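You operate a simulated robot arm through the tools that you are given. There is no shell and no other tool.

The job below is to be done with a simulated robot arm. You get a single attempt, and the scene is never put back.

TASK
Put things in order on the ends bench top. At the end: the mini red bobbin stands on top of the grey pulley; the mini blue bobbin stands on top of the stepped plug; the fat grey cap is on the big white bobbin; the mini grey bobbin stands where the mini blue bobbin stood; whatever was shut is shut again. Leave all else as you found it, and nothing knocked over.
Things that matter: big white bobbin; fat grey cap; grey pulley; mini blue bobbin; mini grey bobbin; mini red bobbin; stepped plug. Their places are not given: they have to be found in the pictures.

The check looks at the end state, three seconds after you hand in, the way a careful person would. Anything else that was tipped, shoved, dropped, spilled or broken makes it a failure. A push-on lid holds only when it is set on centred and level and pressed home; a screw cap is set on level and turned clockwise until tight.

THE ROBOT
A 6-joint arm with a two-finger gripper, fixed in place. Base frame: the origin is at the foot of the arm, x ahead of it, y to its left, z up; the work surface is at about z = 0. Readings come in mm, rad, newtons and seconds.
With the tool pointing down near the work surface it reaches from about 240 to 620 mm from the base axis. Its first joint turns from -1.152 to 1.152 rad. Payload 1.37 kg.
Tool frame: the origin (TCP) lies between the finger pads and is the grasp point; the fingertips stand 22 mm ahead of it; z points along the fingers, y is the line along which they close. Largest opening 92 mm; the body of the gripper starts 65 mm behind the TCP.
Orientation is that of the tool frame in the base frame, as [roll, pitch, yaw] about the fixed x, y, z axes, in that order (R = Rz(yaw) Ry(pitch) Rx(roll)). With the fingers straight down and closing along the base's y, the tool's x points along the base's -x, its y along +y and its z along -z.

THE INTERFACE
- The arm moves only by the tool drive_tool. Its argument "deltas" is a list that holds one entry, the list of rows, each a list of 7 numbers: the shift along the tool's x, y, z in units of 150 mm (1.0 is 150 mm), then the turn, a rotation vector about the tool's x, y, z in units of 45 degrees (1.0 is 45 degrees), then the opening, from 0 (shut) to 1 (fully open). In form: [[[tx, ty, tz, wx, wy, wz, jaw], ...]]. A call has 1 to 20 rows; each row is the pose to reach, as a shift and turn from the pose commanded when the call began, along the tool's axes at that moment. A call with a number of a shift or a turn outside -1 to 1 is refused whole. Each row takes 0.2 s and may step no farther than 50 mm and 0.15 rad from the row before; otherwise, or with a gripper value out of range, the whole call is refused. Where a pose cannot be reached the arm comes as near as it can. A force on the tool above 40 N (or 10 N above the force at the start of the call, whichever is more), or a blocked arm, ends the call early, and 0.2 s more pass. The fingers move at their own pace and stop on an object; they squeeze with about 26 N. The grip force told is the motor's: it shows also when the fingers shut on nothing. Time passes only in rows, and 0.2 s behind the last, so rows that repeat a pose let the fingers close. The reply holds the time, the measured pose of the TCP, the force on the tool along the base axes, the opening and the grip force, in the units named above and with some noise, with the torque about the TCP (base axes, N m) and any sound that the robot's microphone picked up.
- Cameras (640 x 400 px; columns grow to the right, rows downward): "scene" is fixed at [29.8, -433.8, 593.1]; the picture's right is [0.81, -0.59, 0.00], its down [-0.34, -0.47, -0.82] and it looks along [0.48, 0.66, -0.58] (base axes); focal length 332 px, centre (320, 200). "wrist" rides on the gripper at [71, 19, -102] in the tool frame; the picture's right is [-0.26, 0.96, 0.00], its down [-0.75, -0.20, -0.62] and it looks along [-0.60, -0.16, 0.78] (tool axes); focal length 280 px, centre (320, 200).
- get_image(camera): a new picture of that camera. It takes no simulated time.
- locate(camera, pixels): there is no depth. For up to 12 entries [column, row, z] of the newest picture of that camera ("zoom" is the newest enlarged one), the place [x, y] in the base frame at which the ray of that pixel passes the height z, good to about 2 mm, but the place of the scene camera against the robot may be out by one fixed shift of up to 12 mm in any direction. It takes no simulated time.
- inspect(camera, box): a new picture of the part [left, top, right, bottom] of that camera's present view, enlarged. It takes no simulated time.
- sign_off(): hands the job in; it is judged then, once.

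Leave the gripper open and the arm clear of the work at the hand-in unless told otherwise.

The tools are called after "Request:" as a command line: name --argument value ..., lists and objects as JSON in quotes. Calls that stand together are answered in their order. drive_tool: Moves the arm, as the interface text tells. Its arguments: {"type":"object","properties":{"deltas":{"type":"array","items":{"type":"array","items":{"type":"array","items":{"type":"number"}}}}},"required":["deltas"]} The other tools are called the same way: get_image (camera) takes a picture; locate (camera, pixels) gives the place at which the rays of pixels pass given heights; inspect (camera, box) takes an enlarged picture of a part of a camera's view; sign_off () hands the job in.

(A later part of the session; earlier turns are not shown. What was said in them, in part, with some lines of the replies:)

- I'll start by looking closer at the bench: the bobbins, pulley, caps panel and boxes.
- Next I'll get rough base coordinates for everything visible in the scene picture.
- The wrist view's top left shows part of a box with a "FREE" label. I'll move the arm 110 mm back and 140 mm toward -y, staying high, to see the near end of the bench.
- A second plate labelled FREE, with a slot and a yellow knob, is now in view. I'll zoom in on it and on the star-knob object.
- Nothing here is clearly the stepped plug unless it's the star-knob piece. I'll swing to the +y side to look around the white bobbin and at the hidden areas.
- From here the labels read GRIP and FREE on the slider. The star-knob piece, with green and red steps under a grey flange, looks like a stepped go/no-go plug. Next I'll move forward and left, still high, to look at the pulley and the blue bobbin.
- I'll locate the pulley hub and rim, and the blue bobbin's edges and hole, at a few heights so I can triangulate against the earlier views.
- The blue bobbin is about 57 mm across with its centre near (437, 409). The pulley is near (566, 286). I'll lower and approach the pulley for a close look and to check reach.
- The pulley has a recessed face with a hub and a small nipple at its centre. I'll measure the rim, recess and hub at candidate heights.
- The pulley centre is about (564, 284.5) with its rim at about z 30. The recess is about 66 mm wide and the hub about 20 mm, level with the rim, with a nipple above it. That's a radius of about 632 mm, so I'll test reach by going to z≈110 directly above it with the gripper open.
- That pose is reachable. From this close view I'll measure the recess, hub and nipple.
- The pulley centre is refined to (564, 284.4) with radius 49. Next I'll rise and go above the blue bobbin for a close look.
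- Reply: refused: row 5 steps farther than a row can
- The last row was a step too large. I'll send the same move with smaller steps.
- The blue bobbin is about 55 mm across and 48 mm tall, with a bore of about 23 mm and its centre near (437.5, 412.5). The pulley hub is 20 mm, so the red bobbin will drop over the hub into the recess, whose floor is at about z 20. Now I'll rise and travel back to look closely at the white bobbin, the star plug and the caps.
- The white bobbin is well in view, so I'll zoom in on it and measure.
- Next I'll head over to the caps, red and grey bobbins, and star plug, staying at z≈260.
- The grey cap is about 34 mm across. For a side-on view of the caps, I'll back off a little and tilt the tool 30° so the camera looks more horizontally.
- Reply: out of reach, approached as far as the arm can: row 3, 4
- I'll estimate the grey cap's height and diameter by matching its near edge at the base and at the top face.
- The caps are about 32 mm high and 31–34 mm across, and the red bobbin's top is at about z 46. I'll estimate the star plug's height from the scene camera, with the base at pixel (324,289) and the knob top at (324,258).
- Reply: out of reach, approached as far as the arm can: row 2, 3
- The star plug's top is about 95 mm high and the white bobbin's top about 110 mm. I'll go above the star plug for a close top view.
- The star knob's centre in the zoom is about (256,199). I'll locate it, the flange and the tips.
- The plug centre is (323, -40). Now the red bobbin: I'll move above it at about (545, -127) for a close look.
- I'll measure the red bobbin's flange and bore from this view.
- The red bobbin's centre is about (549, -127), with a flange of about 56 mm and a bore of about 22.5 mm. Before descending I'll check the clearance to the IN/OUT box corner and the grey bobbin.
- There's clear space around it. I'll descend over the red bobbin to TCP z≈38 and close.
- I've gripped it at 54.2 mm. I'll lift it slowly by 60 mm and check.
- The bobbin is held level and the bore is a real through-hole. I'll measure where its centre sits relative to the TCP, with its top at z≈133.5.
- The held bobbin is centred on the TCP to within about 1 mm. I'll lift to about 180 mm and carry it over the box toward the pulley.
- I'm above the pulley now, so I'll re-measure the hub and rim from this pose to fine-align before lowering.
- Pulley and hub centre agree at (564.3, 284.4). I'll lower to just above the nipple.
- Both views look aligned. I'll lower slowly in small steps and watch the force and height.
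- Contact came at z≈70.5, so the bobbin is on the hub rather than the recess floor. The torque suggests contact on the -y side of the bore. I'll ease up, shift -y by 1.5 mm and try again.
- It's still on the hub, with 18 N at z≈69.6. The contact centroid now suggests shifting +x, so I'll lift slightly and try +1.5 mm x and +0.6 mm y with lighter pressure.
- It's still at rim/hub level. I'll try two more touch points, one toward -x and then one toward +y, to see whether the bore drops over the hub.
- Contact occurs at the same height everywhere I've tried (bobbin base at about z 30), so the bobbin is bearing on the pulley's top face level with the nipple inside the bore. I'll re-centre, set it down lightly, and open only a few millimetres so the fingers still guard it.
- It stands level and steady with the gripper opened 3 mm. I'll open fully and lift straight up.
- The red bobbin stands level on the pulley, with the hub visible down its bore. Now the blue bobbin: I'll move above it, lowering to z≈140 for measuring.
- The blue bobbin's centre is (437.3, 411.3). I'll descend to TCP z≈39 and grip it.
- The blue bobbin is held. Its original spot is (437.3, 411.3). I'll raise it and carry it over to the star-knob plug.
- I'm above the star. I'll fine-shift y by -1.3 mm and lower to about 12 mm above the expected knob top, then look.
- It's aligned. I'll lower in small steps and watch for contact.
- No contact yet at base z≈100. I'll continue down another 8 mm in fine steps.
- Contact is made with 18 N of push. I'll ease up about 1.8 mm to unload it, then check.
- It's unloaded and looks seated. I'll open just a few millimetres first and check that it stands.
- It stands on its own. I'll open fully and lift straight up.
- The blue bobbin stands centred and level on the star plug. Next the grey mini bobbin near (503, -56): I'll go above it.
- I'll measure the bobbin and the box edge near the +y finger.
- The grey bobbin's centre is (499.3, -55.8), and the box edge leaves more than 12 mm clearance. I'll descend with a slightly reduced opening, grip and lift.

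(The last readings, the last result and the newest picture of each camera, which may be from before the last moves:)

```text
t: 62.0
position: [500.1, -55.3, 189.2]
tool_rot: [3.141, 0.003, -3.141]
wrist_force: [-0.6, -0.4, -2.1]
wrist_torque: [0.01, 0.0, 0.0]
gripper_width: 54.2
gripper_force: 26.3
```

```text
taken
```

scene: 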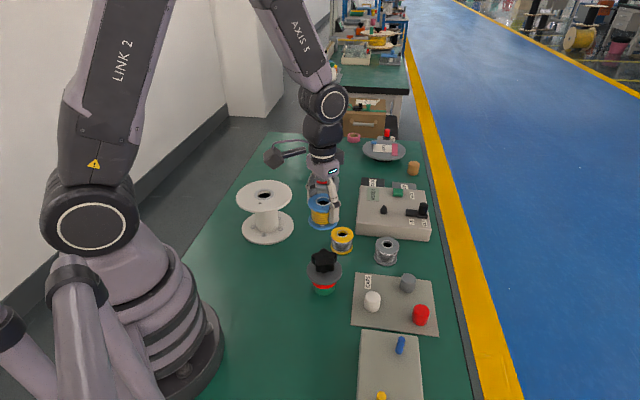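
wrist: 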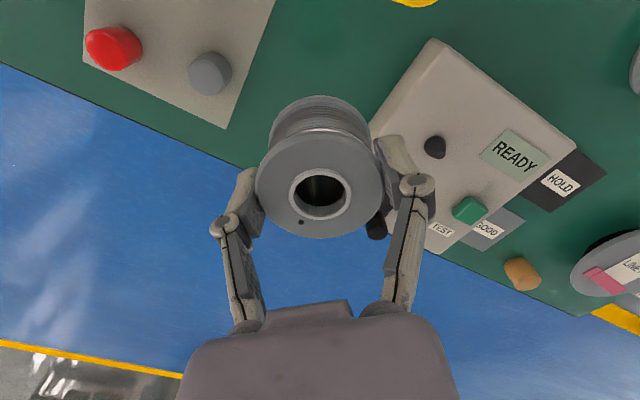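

The grey bobbin is held. I'll carry it to the blue bobbin's old spot at (437.3, 411.3).

Request:
drive_tool --deltas '[[[0, 0.2, -0.1, 0, 0, 0, 0.5], [0, 0.5, -0.1, 0, 0, 0, 0.5], [0, 0.8, -0.1, 0, 0, 0, 0.5], [0, 1, -0.1, 0, 0, 0, 0.5]]]'

Request:
drive_tool --deltas '[[[0.05, 0.3, 0, 0, 0, 0, 0.5], [0.1, 0.6, 0, 0, 0, 0, 0.5], [0.15, 0.85, 0, 0, 0, 0, 0.5], [0.2, 1, 0, 0, 0, 0, 0.5]]]'

Request:
drive_tool --deltas '[[[0.05, 0.3, 0, 0, 0, 0, 0.5], [0.1, 0.6, 0, 0, 0, 0, 0.5], [0.15, 0.85, 0, 0, 0, 0, 0.5], [0.2133, 1, 0, 0, 0, 0, 0.5], [0.2133, 1, 0, 0, 0, 0, 0.5]]]'

Request:
drive_tool --deltas '[[[0, 0.114, 0.1, 0, 0, 0, 0.5], [0, 0.114, 0.3, 0, 0, 0, 0.5], [0, 0.114, 0.55, 0, 0, 0, 0.5], [0, 0.114, 0.8, 0, 0, 0, 0.5], [0, 0.114, 0.95, 0, 0, 0, 0.5], [0, 0.114, 0.95, 0, 0, 0, 0.5]]]'

Request:
get_image --camera "wrist"

```text
t: 63.0
position: [500.3, 93.3, 205.5]
tool_rot: [-3.141, 0.002, 3.141]
wrist_force: [0.3, 0.1, -0.9]
wrist_torque: [-0.03, 0.0, 0.0]
gripper_width: 54.2
gripper_force: 25.9
```

```text
t: 64.0
position: [470.9, 244.5, 204.2]
tool_rot: [-3.141, 0.002, -3.141]
wrist_force: [-0.6, 0.4, 0.3]
wrist_torque: [0.02, 0.01, -0.02]
gripper_width: 54.1
gripper_force: 26.3
```

```text
t: 65.2
position: [435.7, 394.7, 204.1]
tool_rot: [-3.139, 0.0, -3.14]
wrist_force: [0.2, 0.1, -1.0]
wrist_torque: [-0.01, -0.03, -0.02]
gripper_width: 54.4
gripper_force: 26.5
```

```text
t: 66.6
position: [438.7, 410.9, 60.6]
tool_rot: [3.141, 0.002, -3.139]
wrist_force: [-0.1, 0.1, -0.9]
wrist_torque: [-0.01, 0.03, -0.02]
gripper_width: 54.2
gripper_force: 26.1
```

```text
taken
```

wrist: 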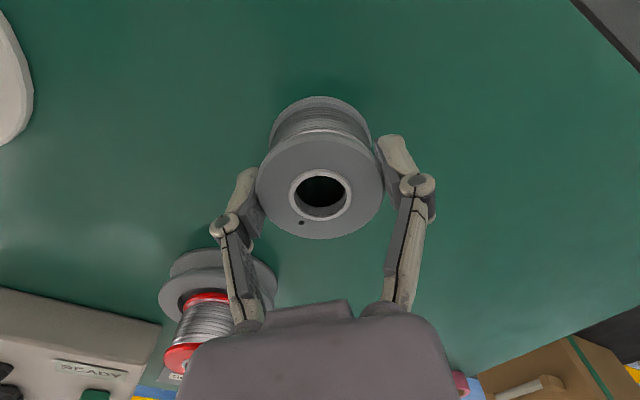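

I'm at the right xy. I'll lower gently to touch the table at TCP ≈39.

Request:
drive_tool --deltas '[[[0, 0, 0.06, 0, 0, 0, 0.5], [0, 0, 0.11, 0, 0, 0, 0.5], [0, 0, 0.135, 0, 0, 0, 0.5], [0, 0, 0.148, 0, 0, 0, 0.5], [0, 0, 0.148, 0, 0, 0, 0.5]]]'

```text
t: 67.8
position: [437.0, 411.3, 39.1]
tool_rot: [3.141, 0.001, -3.14]
wrist_force: [-3.4, -3.2, 4.8]
wrist_torque: [0.1, 0.11, 0.09]
gripper_width: 54.5
gripper_force: 26.4
```

The bobbin has touched down, with about 6 N of contact. I'll ease up half a millimetre, release and rise.

Request:
drive_tool --deltas '[[[0, 0, -0.004, 0, 0, 0, 0.5], [0, 0, -0.004, 0, 0, 0, 0.62], [0, 0, -0.004, 0, 0, 0, 0.7], [0, 0, -0.004, 0, 0, 0, 0.9], [0, 0, -0.004, 0, 0, 0, 1], [0, 0, -0.004, 0, 0, 0, 1], [0, 0, -0.15, 0, 0, 0, 1], [0, 0, -0.35, 0, 0, 0, 1], [0, 0, -0.6, 0, 0, 0, 1], [0, 0, -0.8, 0, 0, 0, 1], [0, 0, -0.8, 0, 0, 0, 1]]]'

Request:
get_image --camera "wrist"

Request:
inspect --camera "wrist" --box '[200, 0, 460, 170]'

Request:
locate --camera "wrist" --pixels '[[320, 98, 46]]'

```text
t: 70.2
position: [438.8, 410.1, 160.5]
tool_rot: [3.141, 0.001, -3.141]
wrist_force: [-0.8, 0.7, -0.8]
wrist_torque: [-0.04, 0.03, 0.0]
gripper_width: 92.0
gripper_force: 0.2
```

```text
taken
```

wrist: 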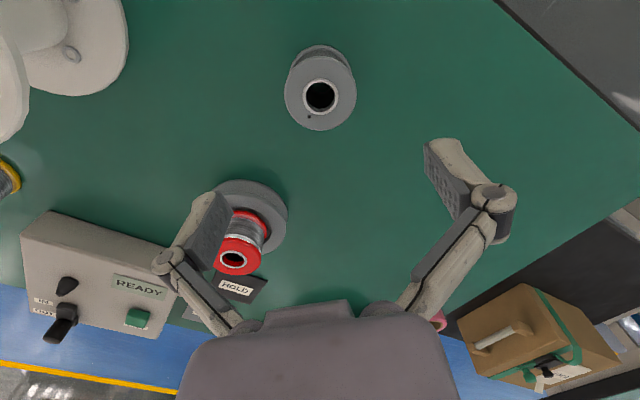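

```text
2.35 times, centred on (330, 85) of wrist
```

zoom: 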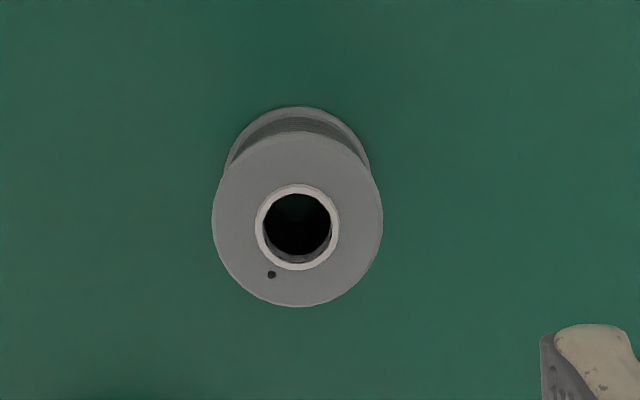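

```text
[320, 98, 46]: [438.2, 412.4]
```

The grey bobbin stands at (438, 412), as intended. Next I'll measure the white bobbin from above before fetching the cap.

Request:
drive_tool --deltas '[[[0, 0, -0.25, 0, 0, 0, 1], [0.1, -0.2, -0.4, 0, 0, 0, 1], [0.25, -0.45, -0.5, 0, 0, 0, 1], [0.4, -0.7, -0.5, 0, 0, 0, 1], [0.55, -0.95, -0.5, 0, 0, 0, 1], [0.75, -1, -0.5, 0, 0, 0, 1]]]'

Request:
drive_tool --deltas '[[[0, -0.25, 0, 0, 0, 0, 1], [0, -0.32, 0, 0, 0, 0, 1], [0, -0.32, 0, 0, 0, 0, 1]]]'

Request:
get_image --camera "wrist"

Request:
inspect --camera "wrist" --box '[190, 0, 450, 190]'

```text
t: 71.6
position: [323.9, 259.1, 232.6]
tool_rot: [-3.141, 0.0, -3.14]
wrist_force: [-0.6, 0.5, 1.0]
wrist_torque: [0.04, 0.0, 0.01]
gripper_width: 91.9
gripper_force: 0.1
```

```text
t: 72.4
position: [324.4, 212.0, 232.8]
tool_rot: [3.141, 0.001, -3.139]
wrist_force: [-0.8, 0.1, 0.3]
wrist_torque: [0.01, 0.03, 0.0]
gripper_width: 92.2
gripper_force: 0.1
```

```text
taken
```

wrist: 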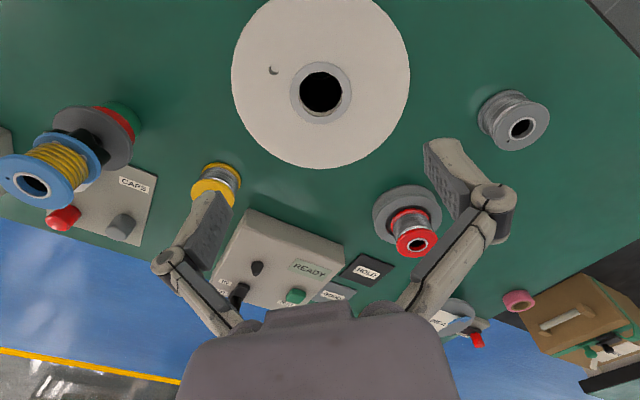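

```text
2.11 times, centred on (320, 95) of wrist
```

zoom: 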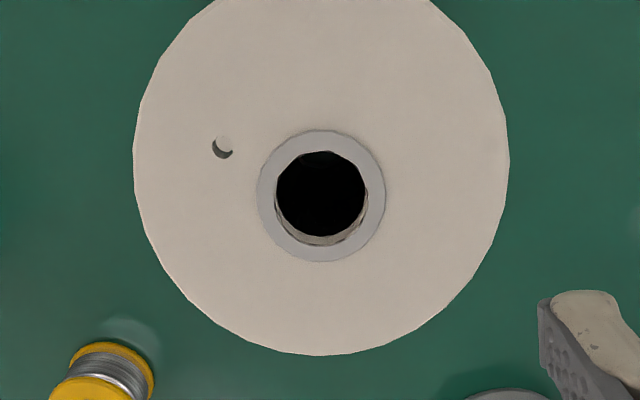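

I'll locate the collar centre and size at a few heights. Comparing with the earlier view from a different spot will give the top height.

Request:
locate --camera "zoom" --pixels '[[321, 196, 100], [321, 196, 110], [321, 196, 120], [257, 196, 110], [386, 196, 110], [321, 130, 110], [321, 262, 110], [276, 193, 110], [368, 193, 110], [321, 151, 110], [321, 238, 110], [134, 160, 110]]'

Request:
locate --camera "zoom" --pixels '[[509, 160, 110], [134, 160, 105], [509, 160, 105], [318, 355, 110], [321, 196, 105], [321, 245, 110], [276, 195, 105], [368, 195, 105], [258, 198, 105], [385, 198, 105]]'

```text
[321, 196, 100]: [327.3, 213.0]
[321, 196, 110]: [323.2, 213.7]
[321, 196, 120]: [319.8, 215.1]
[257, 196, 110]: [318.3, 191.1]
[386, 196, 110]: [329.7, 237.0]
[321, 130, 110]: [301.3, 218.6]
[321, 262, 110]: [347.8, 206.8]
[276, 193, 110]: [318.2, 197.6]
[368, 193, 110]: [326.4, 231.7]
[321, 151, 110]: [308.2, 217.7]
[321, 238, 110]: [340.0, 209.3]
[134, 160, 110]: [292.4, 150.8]
```

```text
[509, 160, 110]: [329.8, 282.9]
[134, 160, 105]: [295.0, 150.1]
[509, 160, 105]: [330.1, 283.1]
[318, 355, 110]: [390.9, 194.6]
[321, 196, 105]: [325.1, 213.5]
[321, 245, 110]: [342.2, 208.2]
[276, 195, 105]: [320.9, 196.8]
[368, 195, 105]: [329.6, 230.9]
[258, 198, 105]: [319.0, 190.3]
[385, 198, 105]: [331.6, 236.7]
```

The white bobbin's top is at about z 105 with its collar centre at (324.5, 213.4). The collar is about 47 mm across and the bore about 34.5 mm. Now I'll travel to the grey cap.

Request:
drive_tool --deltas '[[[-0.1, -0.3, 0, 0, 0, 0, 1], [-0.2, -0.6, 0, 0, 0, 0, 1], [-0.3, -0.88, 0, 0, 0, 0, 1], [-0.4, -1, 0, 0, 0, 0, 1]]]'

Request:
drive_tool --deltas '[[[-0.1, -0.3, 0, 0, 0, 0, 1], [-0.2, -0.6, 0, 0, 0, 0, 1], [-0.3, -0.88, 0, 0, 0, 0, 1], [-0.4, -1, 0, 0, 0, 0, 1]]]'

Request:
drive_tool --deltas '[[[-0.1, -0.2, 0.15, 0, 0, 0, 1], [-0.15, -0.38, 0.35, 0, 0, 0, 1], [-0.15, -0.41, 0.6, 0, 0, 0, 1], [-0.15, -0.41, 0.73, 0, 0, 0, 1], [-0.15, -0.41, 0.73, 0, 0, 0, 1]]]'

Request:
get_image --camera "wrist"

Request:
inspect --camera "wrist" --box '[220, 0, 420, 150]'

```text
t: 73.4
position: [382.1, 61.7, 234.9]
tool_rot: [-3.141, 0.0, -3.139]
wrist_force: [-1.1, -0.1, -0.4]
wrist_torque: [0.03, 0.03, -0.02]
gripper_width: 92.0
gripper_force: 0.1
```

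```text
t: 74.4
position: [443.4, -88.1, 236.0]
tool_rot: [3.14, 0.0, -3.139]
wrist_force: [-0.8, 0.4, 0.1]
wrist_torque: [0.02, 0.01, -0.01]
gripper_width: 92.5
gripper_force: 0.1
```

```text
t: 75.6
position: [468.3, -148.8, 126.5]
tool_rot: [-3.141, 0.001, -3.14]
wrist_force: [0.3, -0.2, -0.5]
wrist_torque: [-0.01, 0.0, -0.02]
gripper_width: 91.8
gripper_force: 0.0
```

```text
taken
```

wrist: 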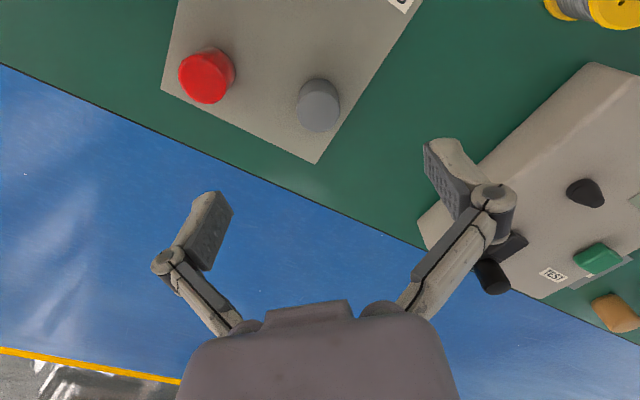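

```text
2.67 times, centred on (320, 75) of wrist
```

zoom: 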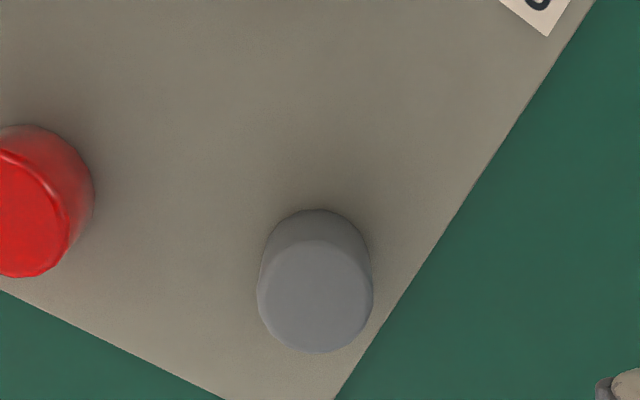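

Request:
locate --camera "zoom" --pixels '[[256, 292, 30], [374, 292, 30], [316, 240, 32], [315, 353, 32], [315, 297, 32], [318, 209, 4], [262, 262, 4], [369, 262, 4], [315, 209, 6], [256, 295, 32], [374, 290, 32], [318, 297, 32]]'

```text
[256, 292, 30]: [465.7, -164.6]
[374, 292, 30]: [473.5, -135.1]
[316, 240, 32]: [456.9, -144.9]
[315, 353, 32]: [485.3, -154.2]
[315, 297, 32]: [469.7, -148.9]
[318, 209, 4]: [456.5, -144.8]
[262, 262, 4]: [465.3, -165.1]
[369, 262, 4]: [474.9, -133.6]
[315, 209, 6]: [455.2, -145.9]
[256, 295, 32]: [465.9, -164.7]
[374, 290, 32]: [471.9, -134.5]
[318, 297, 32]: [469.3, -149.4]
```

The grey cap is about 31 mm across with its centre at (470.5, -149.5) and its top at about z 32. I'll descend and grip it, which will also give its exact diameter.

Request:
drive_tool --deltas '[[[-0.021, -0.0087, 0.15, 0, 0, 0, 0.75], [-0.021, -0.0087, 0.35, 0, 0, 0, 0.75], [-0.021, -0.0087, 0.5, 0, 0, 0, 0.75], [-0.021, -0.0087, 0.6, 0, 0, 0, 0.75], [-0.021, -0.0087, 0.636, 0, 0, 0, 0.75], [-0.021, -0.0087, 0.636, 0, 0, 0, 0.75]]]'

Request:
drive_tool --deltas '[[[0, 0, 0, 0, 0, 0, 0.55], [0, 0, 0, 0, 0, 0, 0.4], [0, 0, 0, 0, 0, 0, 0.28], [0, 0, 0, 0, 0, 0, 0.25], [0, 0, 0, 0, 0, 0, 0.25], [0, 0, 0, 0, 0, 0, 0.25]]]'

```text
t: 77.0
position: [472.2, -150.0, 30.7]
tool_rot: [3.141, 0.002, -3.14]
wrist_force: [-0.3, -0.4, -0.5]
wrist_torque: [-0.04, 0.01, 0.01]
gripper_width: 69.0
gripper_force: 0.1
```

```text
t: 78.4
position: [472.5, -149.2, 29.4]
tool_rot: [3.141, 0.003, -3.139]
wrist_force: [-0.5, 0.3, -0.2]
wrist_torque: [0.02, -0.04, -0.01]
gripper_width: 29.8
gripper_force: 26.6
```

The cap is 29.8 mm across, smaller than the white bobbin's ~34 mm bore. If that bore is open, it can't simply be set over the hole. I'll lift it straight up and check it in the grip.

Request:
drive_tool --deltas '[[[0, 0, -0.03, 0, 0, 0, 0.25], [0, 0, -0.12, 0, 0, 0, 0.25], [0, 0, -0.3, 0, 0, 0, 0.25], [0, 0, -0.55, 0, 0, 0, 0.25], [0, 0, -0.8, 0, 0, 0, 0.25], [0, 0, -1, 0, 0, 0, 0.25], [0, 0, -1, 0, 0, 0, 0.25]]]'

Request:
get_image --camera "wrist"

Request:
inspect --camera "wrist" --box '[220, 60, 420, 240]'

Request:
inspect --camera "scene" --box '[340, 130, 460, 340]'

```text
t: 80.0
position: [470.0, -148.6, 178.8]
tool_rot: [-3.14, 0.0, -3.14]
wrist_force: [0.7, -0.5, -0.5]
wrist_torque: [-0.01, -0.01, -0.01]
gripper_width: 30.0
gripper_force: 25.9
```

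```text
taken
```

wrist: 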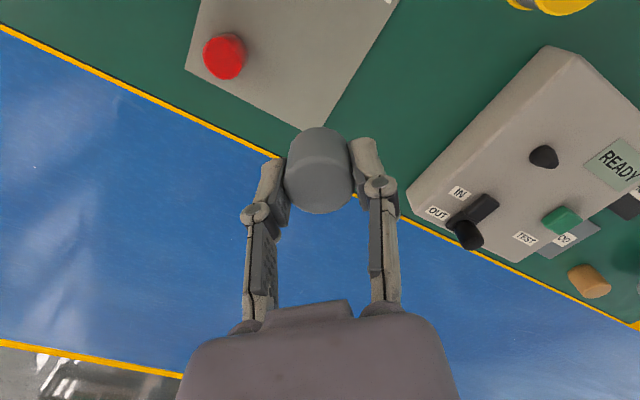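

```text
2.22 times, centred on (320, 150) of wrist
```

zoom: 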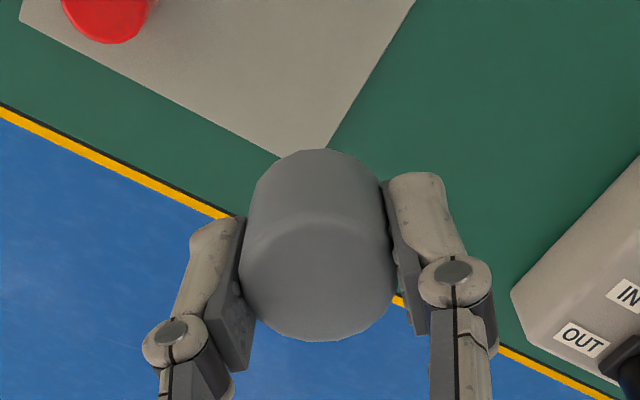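

```text
1.90 times, centred on (400, 235) of scene
```

zoom: 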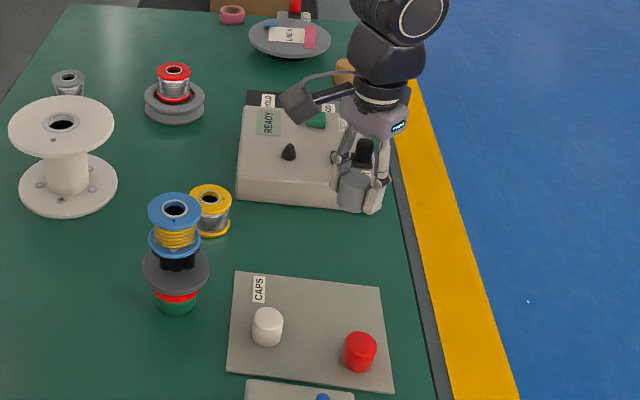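

The cap is held squarely and the rest of the bench is undisturbed. I'll raise it a bit and carry it to the white bobbin.

Request:
drive_tool --deltas '[[[0.05, 0.1, -0.167, 0, 0, 0, 0.25], [0.13, 0.38, -0.167, 0, 0, 0, 0.25], [0.22, 0.66, -0.167, 0, 0, 0, 0.25], [0.32, 0.92, -0.167, 0, 0, 0, 0.25], [0.4, 1, -0.167, 0, 0, 0, 0.25]]]'

Request:
drive_tool --deltas '[[[0.1, 0.28, 0, 0, 0, 0, 0.25], [0.2, 0.56, 0, 0, 0, 0, 0.25], [0.3, 0.84, 0, 0, 0, 0, 0.25], [0.4, 1, 0, 0, 0, 0, 0.25]]]'

Request:
drive_tool --deltas '[[[0.09, 0.2, 0, 0, 0, 0, 0.25], [0.173, 0.42, 0, 0, 0, 0, 0.25], [0.173, 0.42, 0, 0, 0, 0, 0.25], [0.173, 0.42, 0, 0, 0, 0, 0.25]]]'

Request:
get_image --camera "wrist"

Request:
inspect --camera "wrist" --box '[200, 0, 440, 180]'

Request:
get_image --camera "scene"

```text
t: 81.2
position: [410.4, 1.8, 205.8]
tool_rot: [3.141, 0.001, 3.141]
wrist_force: [-0.3, -0.3, -0.2]
wrist_torque: [-0.02, 0.0, 0.0]
gripper_width: 29.6
gripper_force: 26.2
```

```text
t: 82.2
position: [347.9, 149.4, 203.2]
tool_rot: [-3.141, 0.001, -3.141]
wrist_force: [0.0, -0.3, -0.9]
wrist_torque: [0.02, -0.02, 0.01]
gripper_width: 29.7
gripper_force: 26.1
```

```text
t: 83.2
position: [323.6, 213.9, 204.9]
tool_rot: [-3.141, 0.001, -3.139]
wrist_force: [0.5, -0.1, 0.3]
wrist_torque: [0.0, -0.01, -0.01]
gripper_width: 29.8
gripper_force: 25.9
```

```text
taken
```

wrist: 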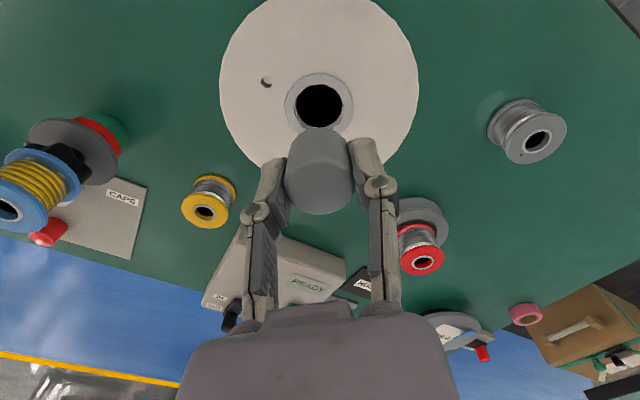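

```text
2.22 times, centred on (320, 90) of wrist
```

zoom: 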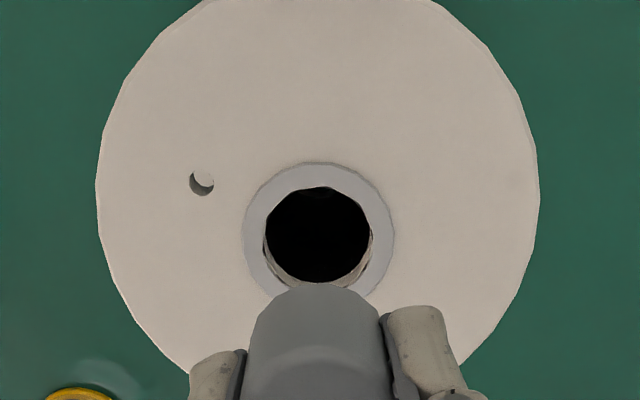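

```text
taken
```

scene: 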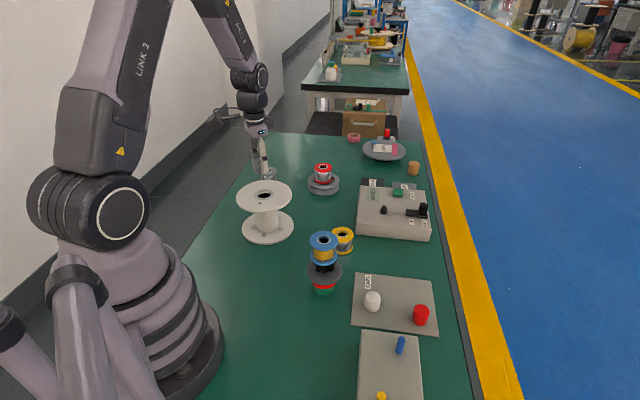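

The bore looks dark and probably open. With the cap firmly gripped, I'll probe gently over the centre to learn whether it's carried there (contact at z≈105) or would drop in.

Request:
drive_tool --deltas '[[[0, 0, 0.15, 0, 0, 0, 0.25], [0, 0, 0.3, 0, 0, 0, 0.25], [0, 0, 0.42, 0, 0, 0, 0.25], [0, 0, 0.47, 0, 0, 0, 0.25], [0, 0, 0.47, 0, 0, 0, 0.25]]]'

Request:
inspect --camera "wrist" --box '[200, 0, 440, 220]'

Request:
inspect --camera "scene" --box '[220, 140, 310, 220]'

```text
t: 84.4
position: [324.8, 214.5, 135.5]
tool_rot: [-3.141, 0.001, -3.14]
wrist_force: [-4.8, -1.4, 21.2]
wrist_torque: [-0.02, 0.17, 0.0]
gripper_width: 29.9
gripper_force: 26.0
```

```text
1.82 times, centred on (320, 110) of wrist
```

zoom: 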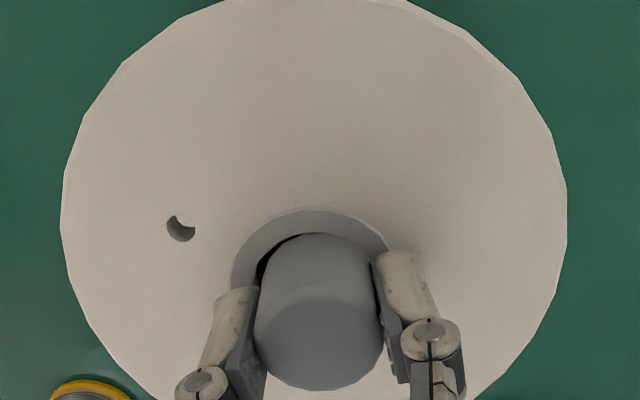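

```text
5.00 times, centred on (265, 180) of scene
```

zoom: 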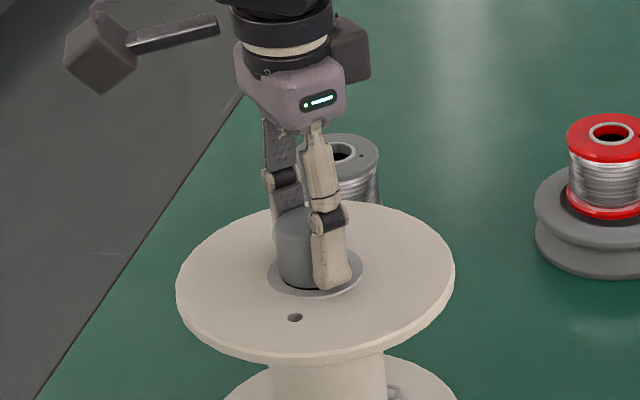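

Contact came earlier than expected, at TCP ≈136.5, so the bobbin top is at about z 110. The contact force is centred, which suggests the centre carries the cap. I'll re-centre by -1.2 mm x and +0.5 mm y and touch again lightly to confirm.

Request:
drive_tool --deltas '[[[0, 0, -0.04, 0, 0, 0, 0.25], [0.008, 0.0033, -0.04, 0, 0, 0, 0.25], [0.008, 0.0033, -0.025, 0, 0, 0, 0.25], [0.008, 0.0033, -0.012, 0, 0, 0, 0.25], [0.008, 0.0033, -0.006, 0, 0, 0, 0.25], [0.008, 0.0033, -0.006, 0, 0, 0, 0.25]]]'

Request:
inspect --camera "wrist" --box '[240, 80, 400, 220]'

```text
t: 85.8
position: [324.0, 213.6, 135.6]
tool_rot: [-3.14, 0.002, -3.139]
wrist_force: [1.4, -0.3, -0.3]
wrist_torque: [0.02, 0.01, 0.01]
gripper_width: 29.9
gripper_force: 25.6
```

```text
2.86 times, centred on (320, 150) of wrist
```

zoom: 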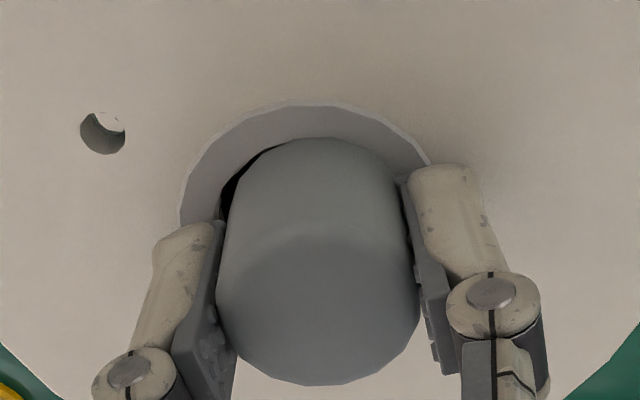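

There's no contact now. A dark gap shows on the -y side only, so the cap sits slightly toward +y/-x of the bore. I'll shift to better centre it (+1 x, -1.5 y) and lower in small steps.

Request:
drive_tool --deltas '[[[0, 0, -0.015, 0, 0, 0, 0.25], [-0.007, -0.01, -0.015, 0, 0, 0, 0.25], [-0.007, -0.01, 0, 0, 0, 0, 0.25], [-0.007, -0.01, 0.007, 0, 0, 0, 0.25], [-0.007, -0.01, 0.007, 0, 0, 0, 0.25]]]'

Request:
inspect --camera "wrist" --box '[240, 80, 400, 220]'

```text
t: 87.0
position: [325.2, 212.1, 134.2]
tool_rot: [-3.141, 0.002, -3.14]
wrist_force: [-0.4, -6.7, 22.8]
wrist_torque: [-0.16, 0.03, 0.0]
gripper_width: 29.9
gripper_force: 25.7
```

```text
2.86 times, centred on (320, 150) of wrist
```

zoom: 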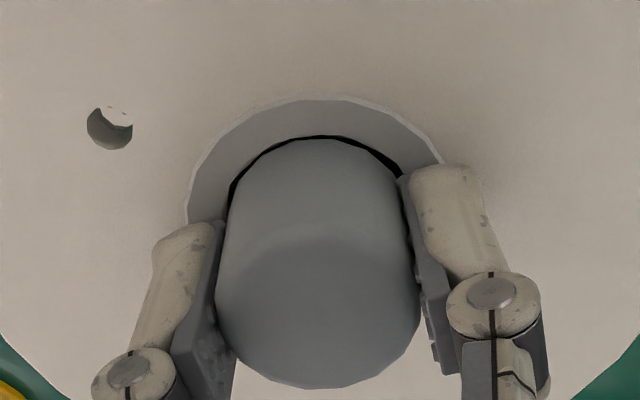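

The cap now looks concentric in the bore with an even gap, but there's 23 N of contact. Either the cap sits on something solid or the fingertips are touching the collar, so I'll look from the scene camera.

Request:
inspect --camera "scene" --box '[240, 155, 300, 205]'

Request:
drive_tool --deltas '[[[0, 0, -0.008, 0, 0, 0, 0.25], [0, 0, -0.008, 0, 0, 0, 0.25]]]'

Request:
inspect --camera "scene" --box '[240, 155, 300, 205]'

```text
8.00 times, centred on (270, 180) of scene
```

zoom: 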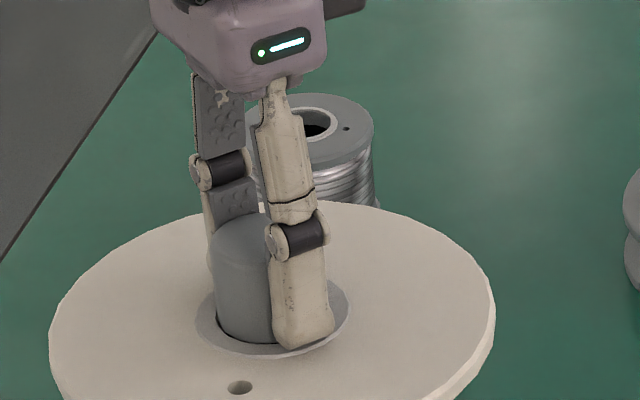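

```text
t: 87.6
position: [324.2, 211.5, 135.7]
tool_rot: [3.142, 0.001, -3.139]
wrist_force: [-0.9, 0.3, -0.7]
wrist_torque: [-0.02, 0.01, -0.01]
gripper_width: 30.0
gripper_force: 26.9
```

```text
8.00 times, centred on (270, 180) of scene
```

zoom: 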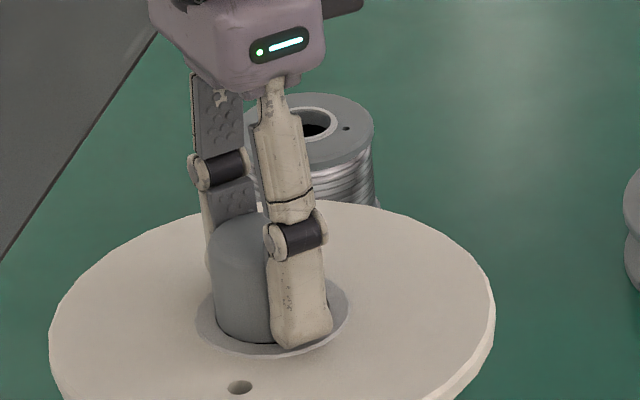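

I'll measure the collar arc and the cap's base edge from the current wrist view to settle their relative position.

Request:
inspect --camera "wrist" --box '[240, 80, 400, 220]'

```text
2.86 times, centred on (320, 150) of wrist
```

zoom: 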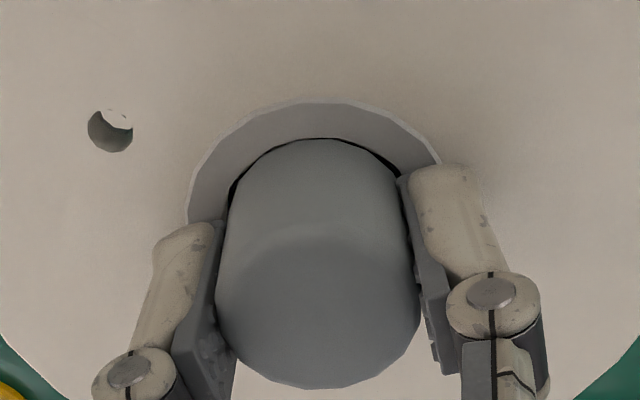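

Request:
locate --camera "zoom" --pixels '[[188, 215, 110], [200, 172, 110], [240, 126, 110], [310, 102, 110], [345, 103, 110], [385, 116, 110], [420, 143, 110], [437, 163, 110], [230, 203, 110], [265, 156, 110], [320, 139, 110], [396, 174, 110]]'

Request:
locate --camera "zoom" --pixels '[[188, 215, 106], [200, 172, 106], [240, 126, 106], [310, 102, 106], [345, 103, 106], [385, 116, 106], [420, 143, 106], [437, 163, 106], [230, 203, 106], [265, 156, 106], [320, 139, 106], [396, 174, 106]]'

```text
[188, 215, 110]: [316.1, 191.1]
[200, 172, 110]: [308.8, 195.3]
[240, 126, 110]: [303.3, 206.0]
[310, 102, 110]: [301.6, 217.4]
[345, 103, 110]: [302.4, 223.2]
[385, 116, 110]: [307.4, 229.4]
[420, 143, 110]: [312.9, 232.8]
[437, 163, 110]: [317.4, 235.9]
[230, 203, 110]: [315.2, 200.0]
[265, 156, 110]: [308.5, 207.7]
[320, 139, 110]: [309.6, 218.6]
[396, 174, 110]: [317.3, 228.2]
```

```text
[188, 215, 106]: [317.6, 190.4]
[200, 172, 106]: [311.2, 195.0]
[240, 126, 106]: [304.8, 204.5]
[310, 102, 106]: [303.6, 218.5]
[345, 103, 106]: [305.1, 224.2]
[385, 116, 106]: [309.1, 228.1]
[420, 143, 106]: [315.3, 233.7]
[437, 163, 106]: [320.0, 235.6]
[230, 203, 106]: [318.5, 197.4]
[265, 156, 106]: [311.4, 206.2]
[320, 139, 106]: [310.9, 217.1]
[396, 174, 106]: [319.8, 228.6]
```

The collar fit gives a centre of about (325–326, 213) if the top is near z 107. I'll try that centre and lower a little below the previous contact height.

Request:
drive_tool --deltas '[[[-0.0083, 0.0053, 0, 0, 0, 0, 0.25], [-0.0083, 0.0053, 0.004, 0, 0, 0, 0.25], [-0.0083, 0.0053, 0.008, 0, 0, 0, 0.25], [-0.0083, 0.0053, 0.008, 0, 0, 0, 0.25]]]'

```text
t: 88.6
position: [325.9, 213.6, 133.8]
tool_rot: [-3.141, 0.001, -3.139]
wrist_force: [-2.9, -2.7, 12.7]
wrist_torque: [-0.03, 0.07, 0.02]
gripper_width: 29.7
gripper_force: 26.0
```

There's still solid, roughly centred support. To be sure it isn't just catching the bore edge, I'll touch at a few more points around this centre. If the bore were open, the cap would sink at one of them.

Request:
drive_tool --deltas '[[[0, 0, -0.015, 0, 0, 0, 0.25], [-0.01, 0, -0.015, 0, 0, 0, 0.25], [-0.01, 0, -0.003, 0, 0, 0, 0.25], [-0.01, 0, 0, 0, 0, 0, 0.25], [-0.01, 0, 0, 0, 0, 0, 0.25]]]'

Request:
drive_tool --deltas '[[[0, 0, -0.015, 0, 0, 0, 0.25], [0, -0.01, -0.015, 0, 0, 0, 0.25], [0, -0.01, -0.003, 0, 0, 0, 0.25], [0, -0.01, 0, 0, 0, 0, 0.25], [0, -0.01, 0, 0, 0, 0, 0.25]]]'

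Request:
drive_tool --deltas '[[[0, 0, -0.015, 0, 0, 0, 0.25], [0.01, 0, -0.015, 0, 0, 0, 0.25], [0.01, 0, -0.003, 0, 0, 0, 0.25], [0.01, 0, 0, 0, 0, 0, 0.25], [0.01, 0, 0, 0, 0, 0, 0.25]]]'

Request:
drive_tool --deltas '[[[0, 0, -0.015, 0, 0, 0, 0.25], [0, 0.02, -0.015, 0, 0, 0, 0.25], [0, 0.02, -0.003, 0, 0, 0, 0.25], [0, 0.02, 0, 0, 0, 0, 0.25], [0, 0.02, 0, 0, 0, 0, 0.25]]]'

Request:
inspect --camera "wrist" --box '[240, 80, 400, 220]'

```text
t: 89.8
position: [328.0, 213.4, 133.6]
tool_rot: [-3.141, 0.002, -3.14]
wrist_force: [-5.4, -5.5, 16.4]
wrist_torque: [-0.13, 0.12, -0.04]
gripper_width: 29.6
gripper_force: 25.8
```

```text
t: 91.0
position: [327.7, 210.7, 133.6]
tool_rot: [3.141, 0.002, -3.14]
wrist_force: [1.2, -1.8, 3.7]
wrist_torque: [-0.04, -0.05, 0.01]
gripper_width: 29.7
gripper_force: 25.2
```

```text
t: 92.2
position: [326.5, 210.6, 133.8]
tool_rot: [3.141, 0.002, -3.141]
wrist_force: [-2.1, 0.6, 3.8]
wrist_torque: [0.01, 0.02, -0.03]
gripper_width: 29.7
gripper_force: 26.2
```

```text
t: 93.4
position: [326.2, 213.5, 134.4]
tool_rot: [3.141, 0.002, -3.14]
wrist_force: [-0.6, 1.4, 2.4]
wrist_torque: [-0.01, -0.03, 0.0]
gripper_width: 29.5
gripper_force: 26.3
```

```text
2.86 times, centred on (320, 150) of wrist
```

zoom: 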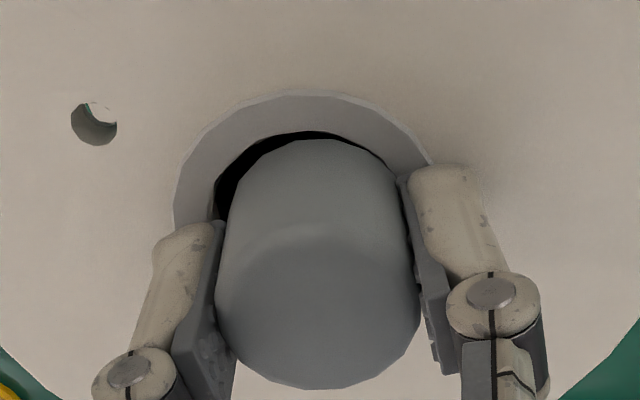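

There's contact at the same level everywhere so far. For a decisive, still-gripped test, I'll press lightly and slide the cap in a small raster around the bore centre. If the bore were open, the cap would dip in and jam laterally.

Request:
drive_tool --deltas '[[[0, 0, -0.015, 0, 0, 0, 0.25], [0.014, -0.0247, -0.015, 0, 0, 0, 0.25], [0.014, -0.0247, 0.007, 0, 0, 0, 0.25], [0.009, -0.0247, 0.007, 0, 0, 0, 0.25], [0.004, -0.0247, 0.007, 0, 0, 0, 0.25], [-0.001, -0.0247, 0.007, 0, 0, 0, 0.25], [-0.006, -0.0247, 0.007, 0, 0, 0, 0.25], [-0.0113, -0.0247, 0.007, 0, 0, 0, 0.25], [-0.0113, -0.0187, 0.007, 0, 0, 0, 0.25], [-0.006, -0.0187, 0.007, 0, 0, 0, 0.25], [-0.001, -0.0187, 0.007, 0, 0, 0, 0.25], [0.004, -0.0187, 0.007, 0, 0, 0, 0.25], [0.009, -0.0187, 0.007, 0, 0, 0, 0.25], [0.014, -0.0187, 0.007, 0, 0, 0, 0.25], [0.014, -0.0127, 0.007, 0, 0, 0, 0.25], [0.009, -0.0127, 0.007, 0, 0, 0, 0.25], [0.004, -0.0127, 0.007, 0, 0, 0, 0.25], [-0.001, -0.0127, 0.007, 0, 0, 0, 0.25], [-0.006, -0.0127, 0.007, 0, 0, 0, 0.25], [-0.0113, -0.0127, 0.007, 0, 0, 0, 0.25]]]'

Request:
inspect --camera "wrist" --box '[240, 80, 400, 220]'

Request:
inspect --camera "scene" --box '[240, 155, 300, 205]'

```text
t: 97.6
position: [328.4, 213.2, 131.5]
tool_rot: [3.141, 0.001, -3.14]
wrist_force: [-1.8, -1.5, 5.0]
wrist_torque: [0.01, -0.02, 0.0]
gripper_width: 29.6
gripper_force: 25.9
```

```text
2.86 times, centred on (320, 150) of wrist
```

zoom: 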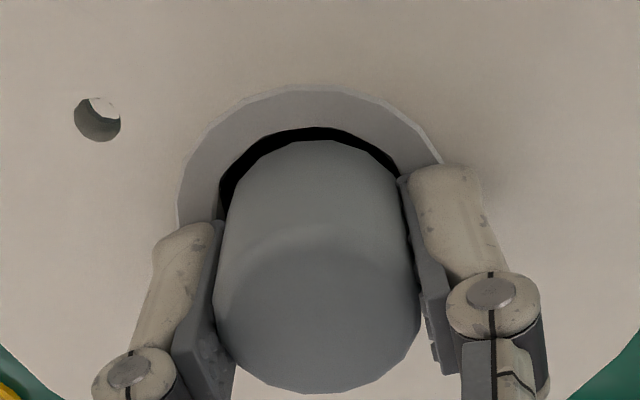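

```text
8.00 times, centred on (270, 180) of scene
```

zoom: 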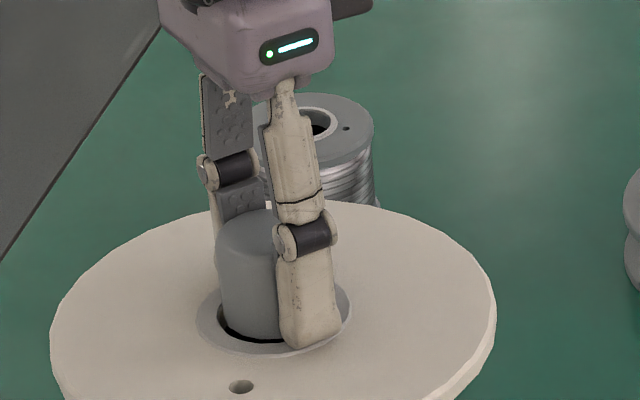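

No dip and no lateral jam occurred anywhere in the raster, even where the scene view shows the cap fully inside the bore's outline. The surface carries the cap at collar level. I'll centre it at (325.7, 212.8), press lightly and look again.

Request:
drive_tool --deltas '[[[0, 0, -0.015, 0, 0, 0, 0.25], [0.0107, 0, -0.015, 0, 0, 0, 0.25], [0.0107, 0, -0.003, 0, 0, 0, 0.25], [0.0107, 0, 0.003, 0, 0, 0, 0.25], [0.0107, 0, 0.003, 0, 0, 0, 0.25]]]'

Request:
inspect --camera "wrist" --box '[240, 80, 400, 220]'

Request:
inspect --camera "scene" --box '[240, 155, 300, 205]'

```text
t: 98.8
position: [327.3, 212.8, 133.8]
tool_rot: [3.14, 0.002, -3.14]
wrist_force: [-3.0, 0.3, 8.2]
wrist_torque: [-0.04, 0.05, 0.01]
gripper_width: 29.8
gripper_force: 26.0
```

```text
2.86 times, centred on (320, 150) of wrist
```

zoom: 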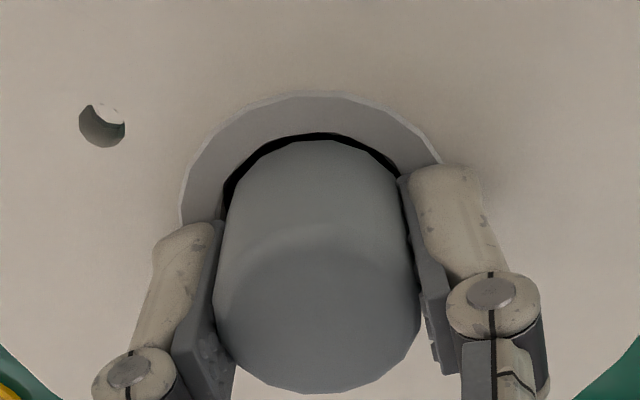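

```text
8.00 times, centred on (270, 180) of scene
```

zoom: 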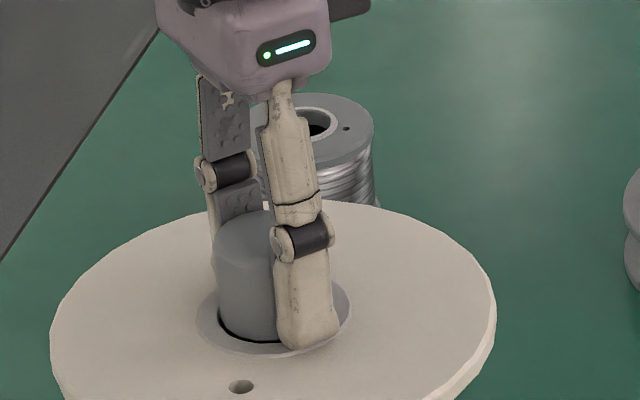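

The contact centroid stays within a few millimetres of the cap's axis at every spot, so the cap has flat, central support. I'll unload it and open just a couple of millimetres, with the fingers still guarding.

Request:
drive_tool --deltas '[[[0, -0.002, -0.005, 0, 0, 0, 0.25], [0, -0.002, -0.005, 0, 0, 0, 0.32], [0, -0.002, -0.005, 0, 0, 0, 0.35], [0, -0.002, -0.005, 0, 0, 0, 0.35]]]'

Request:
inspect --camera "wrist" --box '[240, 80, 400, 220]'

Request:
inspect --camera "scene" --box '[240, 155, 300, 205]'

```text
t: 99.8
position: [327.5, 211.5, 133.7]
tool_rot: [-3.141, 0.002, -3.14]
wrist_force: [-0.7, 0.3, 0.2]
wrist_torque: [-0.01, -0.03, -0.02]
gripper_width: 32.3
gripper_force: 0.0
```

```text
2.86 times, centred on (320, 150) of wrist
```

zoom: 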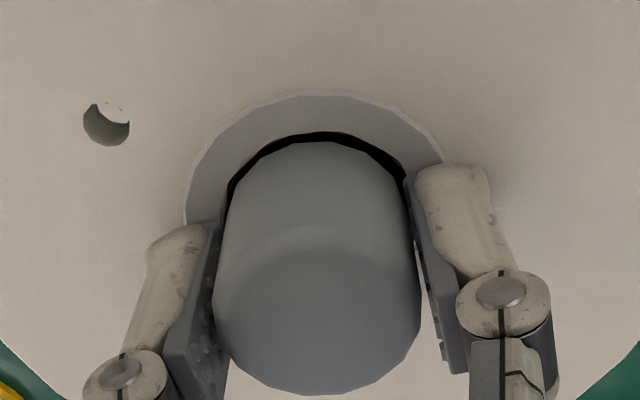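

```text
8.00 times, centred on (270, 180) of scene
```

zoom: 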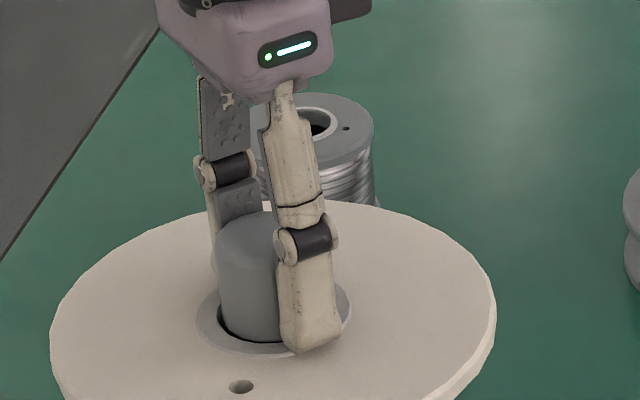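

The cap stays put, level on the bobbin. I'll open further and rise straight up.

Request:
drive_tool --deltas '[[[0, 0, 0, 0, 0, 0, 0.5], [0, 0, 0, 0, 0, 0, 0.6], [0, 0, 0, 0, 0, 0, 0.6], [0, 0, -0.1, 0, 0, 0, 0.6], [0, 0, -0.3, 0, 0, 0, 0.6], [0, 0, -0.55, 0, 0, 0, 0.8], [0, 0, -0.8, 0, 0, 0, 1], [0, 0, -0.8, 0, 0, 0, 1]]]'

Request:
get_image --camera "wrist"

Request:
inspect --camera "wrist" --box '[220, 0, 440, 180]'

Request:
inspect --camera "scene" --box '[220, 140, 360, 260]'

```text
t: 101.6
position: [325.0, 213.7, 250.6]
tool_rot: [-3.14, 0.0, -3.139]
wrist_force: [-0.6, 0.3, 0.3]
wrist_torque: [-0.01, 0.01, -0.04]
gripper_width: 91.9
gripper_force: 0.0
```

```text
taken
```

wrist: 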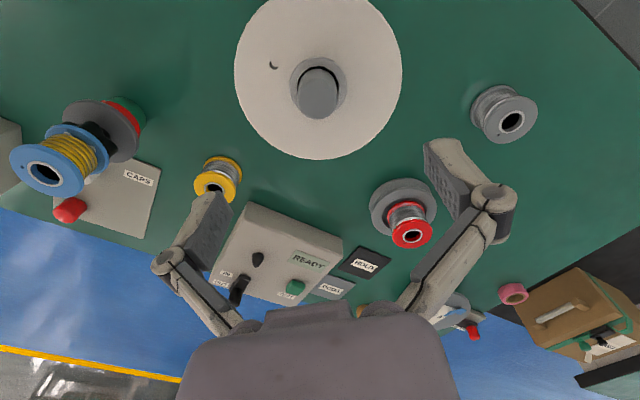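

```text
2.22 times, centred on (330, 90) of wrist
```

zoom: 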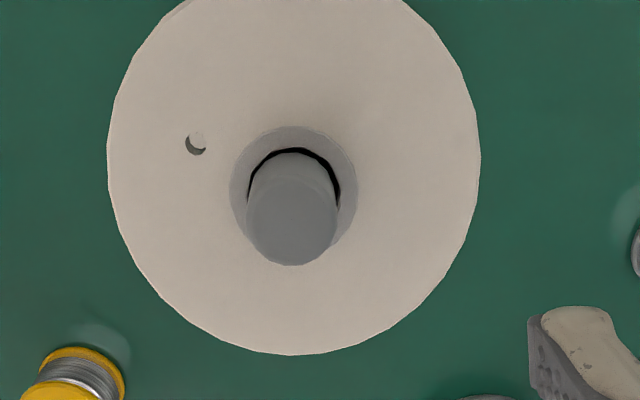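

```text
3.33 times, centred on (290, 200) of scene
```

zoom: 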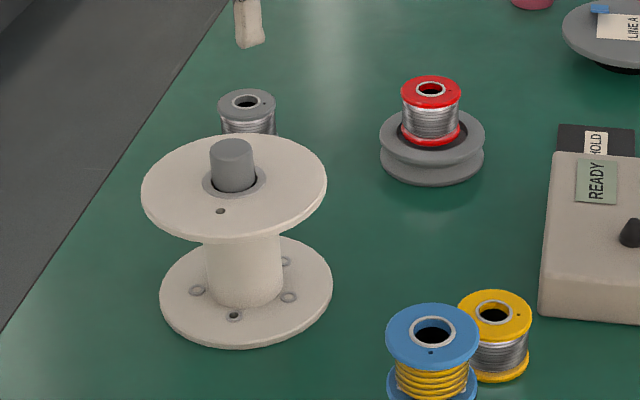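

All four placements look right. I'll raise the arm and return it near its starting pose, then do a final check of the whole bench.

Request:
drive_tool --deltas '[[[0, 0, -0.3, 0, 0, 0, 1], [0, -0.15, -0.5, 0, 0, 0, 1], [-0.1, -0.4, -0.7, 0, 0, 0, 1], [-0.2, -0.7, -0.73, 0, 0, 0, 1], [-0.35, -1, -0.73, 0, 0, 0, 1]]]'

Request:
drive_tool --deltas '[[[0, -0.3, 0, 0, 0, 0, 1], [0, -0.6, 0, 0, 0, 0, 1], [0, -0.9, 0, 0, 0, 0, 1], [0, -1, 0, 0, 0, 0, 1], [0, -1, 0, 0, 0, 0, 1]]]'

Request:
get_image --camera "scene"

Request:
get_image --camera "wrist"

Request:
inspect --camera "scene" --box '[220, 140, 460, 340]'

```text
refused: row 3 steps farther than a row can; nothing moved
```

```text
t: 102.8
position: [327.5, 63.7, 253.1]
tool_rot: [3.141, 0.002, -3.141]
wrist_force: [0.0, -0.6, 0.4]
wrist_torque: [0.03, -0.03, 0.0]
gripper_width: 91.9
gripper_force: 0.2
```

```text
taken
```

scene: 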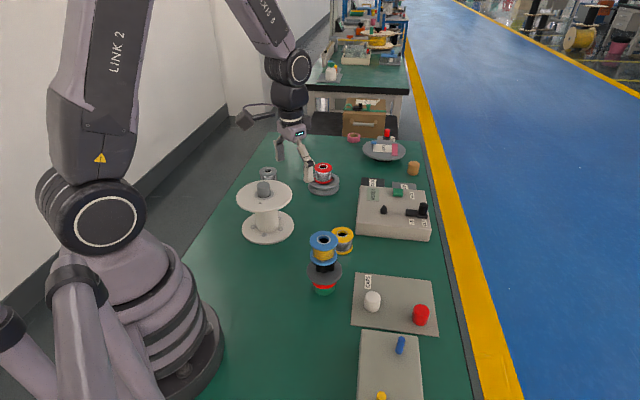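

```text
taken
```

wrist: 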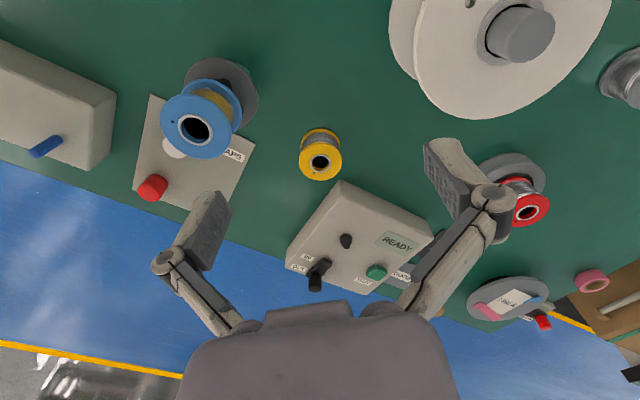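

```text
2.00 times, centred on (340, 240) of scene
```

zoom: 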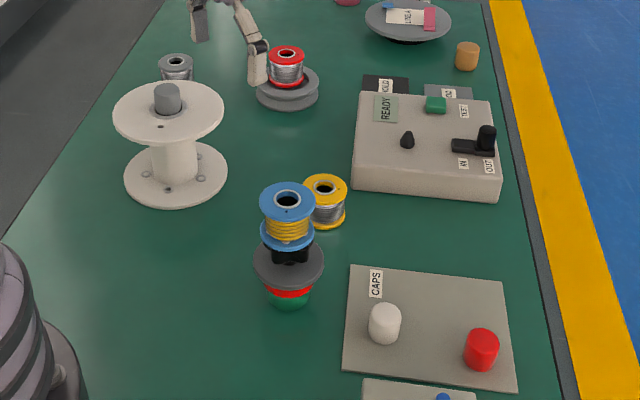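

The first move was refused for step size, but the second ran safely at z≈250. I'll raise the arm straight up so it's well clear.

Request:
drive_tool --deltas '[[[0, 0, -0.25, 0, 0, 0, 1], [-0.1, -0.05, -0.5, 0, 0, 0, 1], [-0.2, -0.1, -0.7, 0, 0, 0, 1], [-0.2, -0.1, -0.7, 0, 0, 0, 1]]]'

Request:
get_image --camera "wrist"

Request:
inspect --camera "scene" --box '[220, 130, 460, 330]'

```text
t: 103.8
position: [355.6, 48.7, 360.2]
tool_rot: [-3.141, 0.002, -3.14]
wrist_force: [-1.2, 0.0, -0.2]
wrist_torque: [0.01, -0.03, 0.0]
gripper_width: 92.1
gripper_force: 0.0
```

```text
taken
```

wrist: 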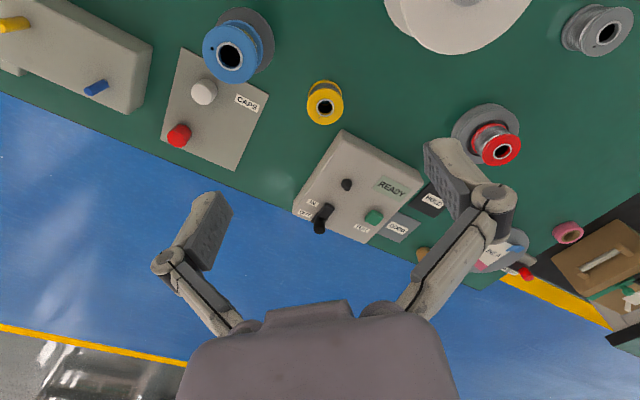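

```text
2.00 times, centred on (340, 230) of scene
```

zoom: 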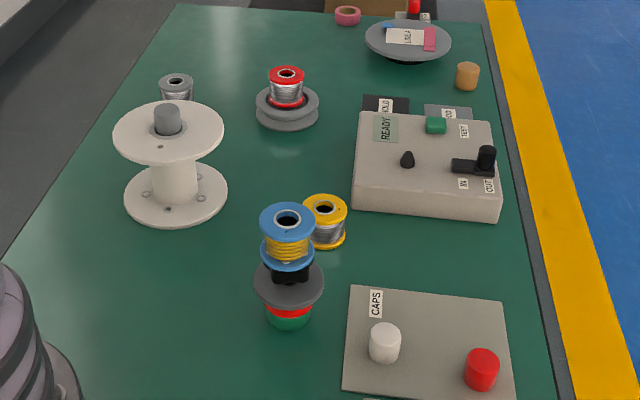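

Final check of the pictures:
- **Red bobbin:** standing on the pulley.
- **Blue bobbin:** standing on the stepped plug.
- **Grey cap:** level on the white bobbin.
- **Grey bobbin:** standing in the blue bobbin's old place.

Nothing else has moved. I didn't open anything, so nothing needs shutting. The gripper is open and the arm is clear, so I'll hand in.

Request:
sign_off

```text
The job is handed in.
```

I did all four moves and handed the job in; the result of the check hasn't come back.

- **Mini red bobbin:** it stands level on the grey pulley. It rests at rim height instead of dropping into the recess around the hub.
- **Mini blue bobbin:** it stands on the piece with the black star knob. Nothing is labelled "stepped plug", and I took it to be that piece because of its green and red steps under a grey flange.
- **Fat grey cap:** it sits upright and level in the middle of the big white bobbin. It is the grey cap from the CAPS tray, the only grey one there. It measures about 30 mm and the hole it sits over looks slightly wider. It didn't drop when I pressed it and slid it around, and it stayed put once released.
- **Mini grey bobbin:** it stands where the blue one was, within about 1–2 mm.

I didn't open anything, so nothing needed shutting. In the last pictures nothing else had moved or tipped, the gripper was open, and the arm was well above the bench.
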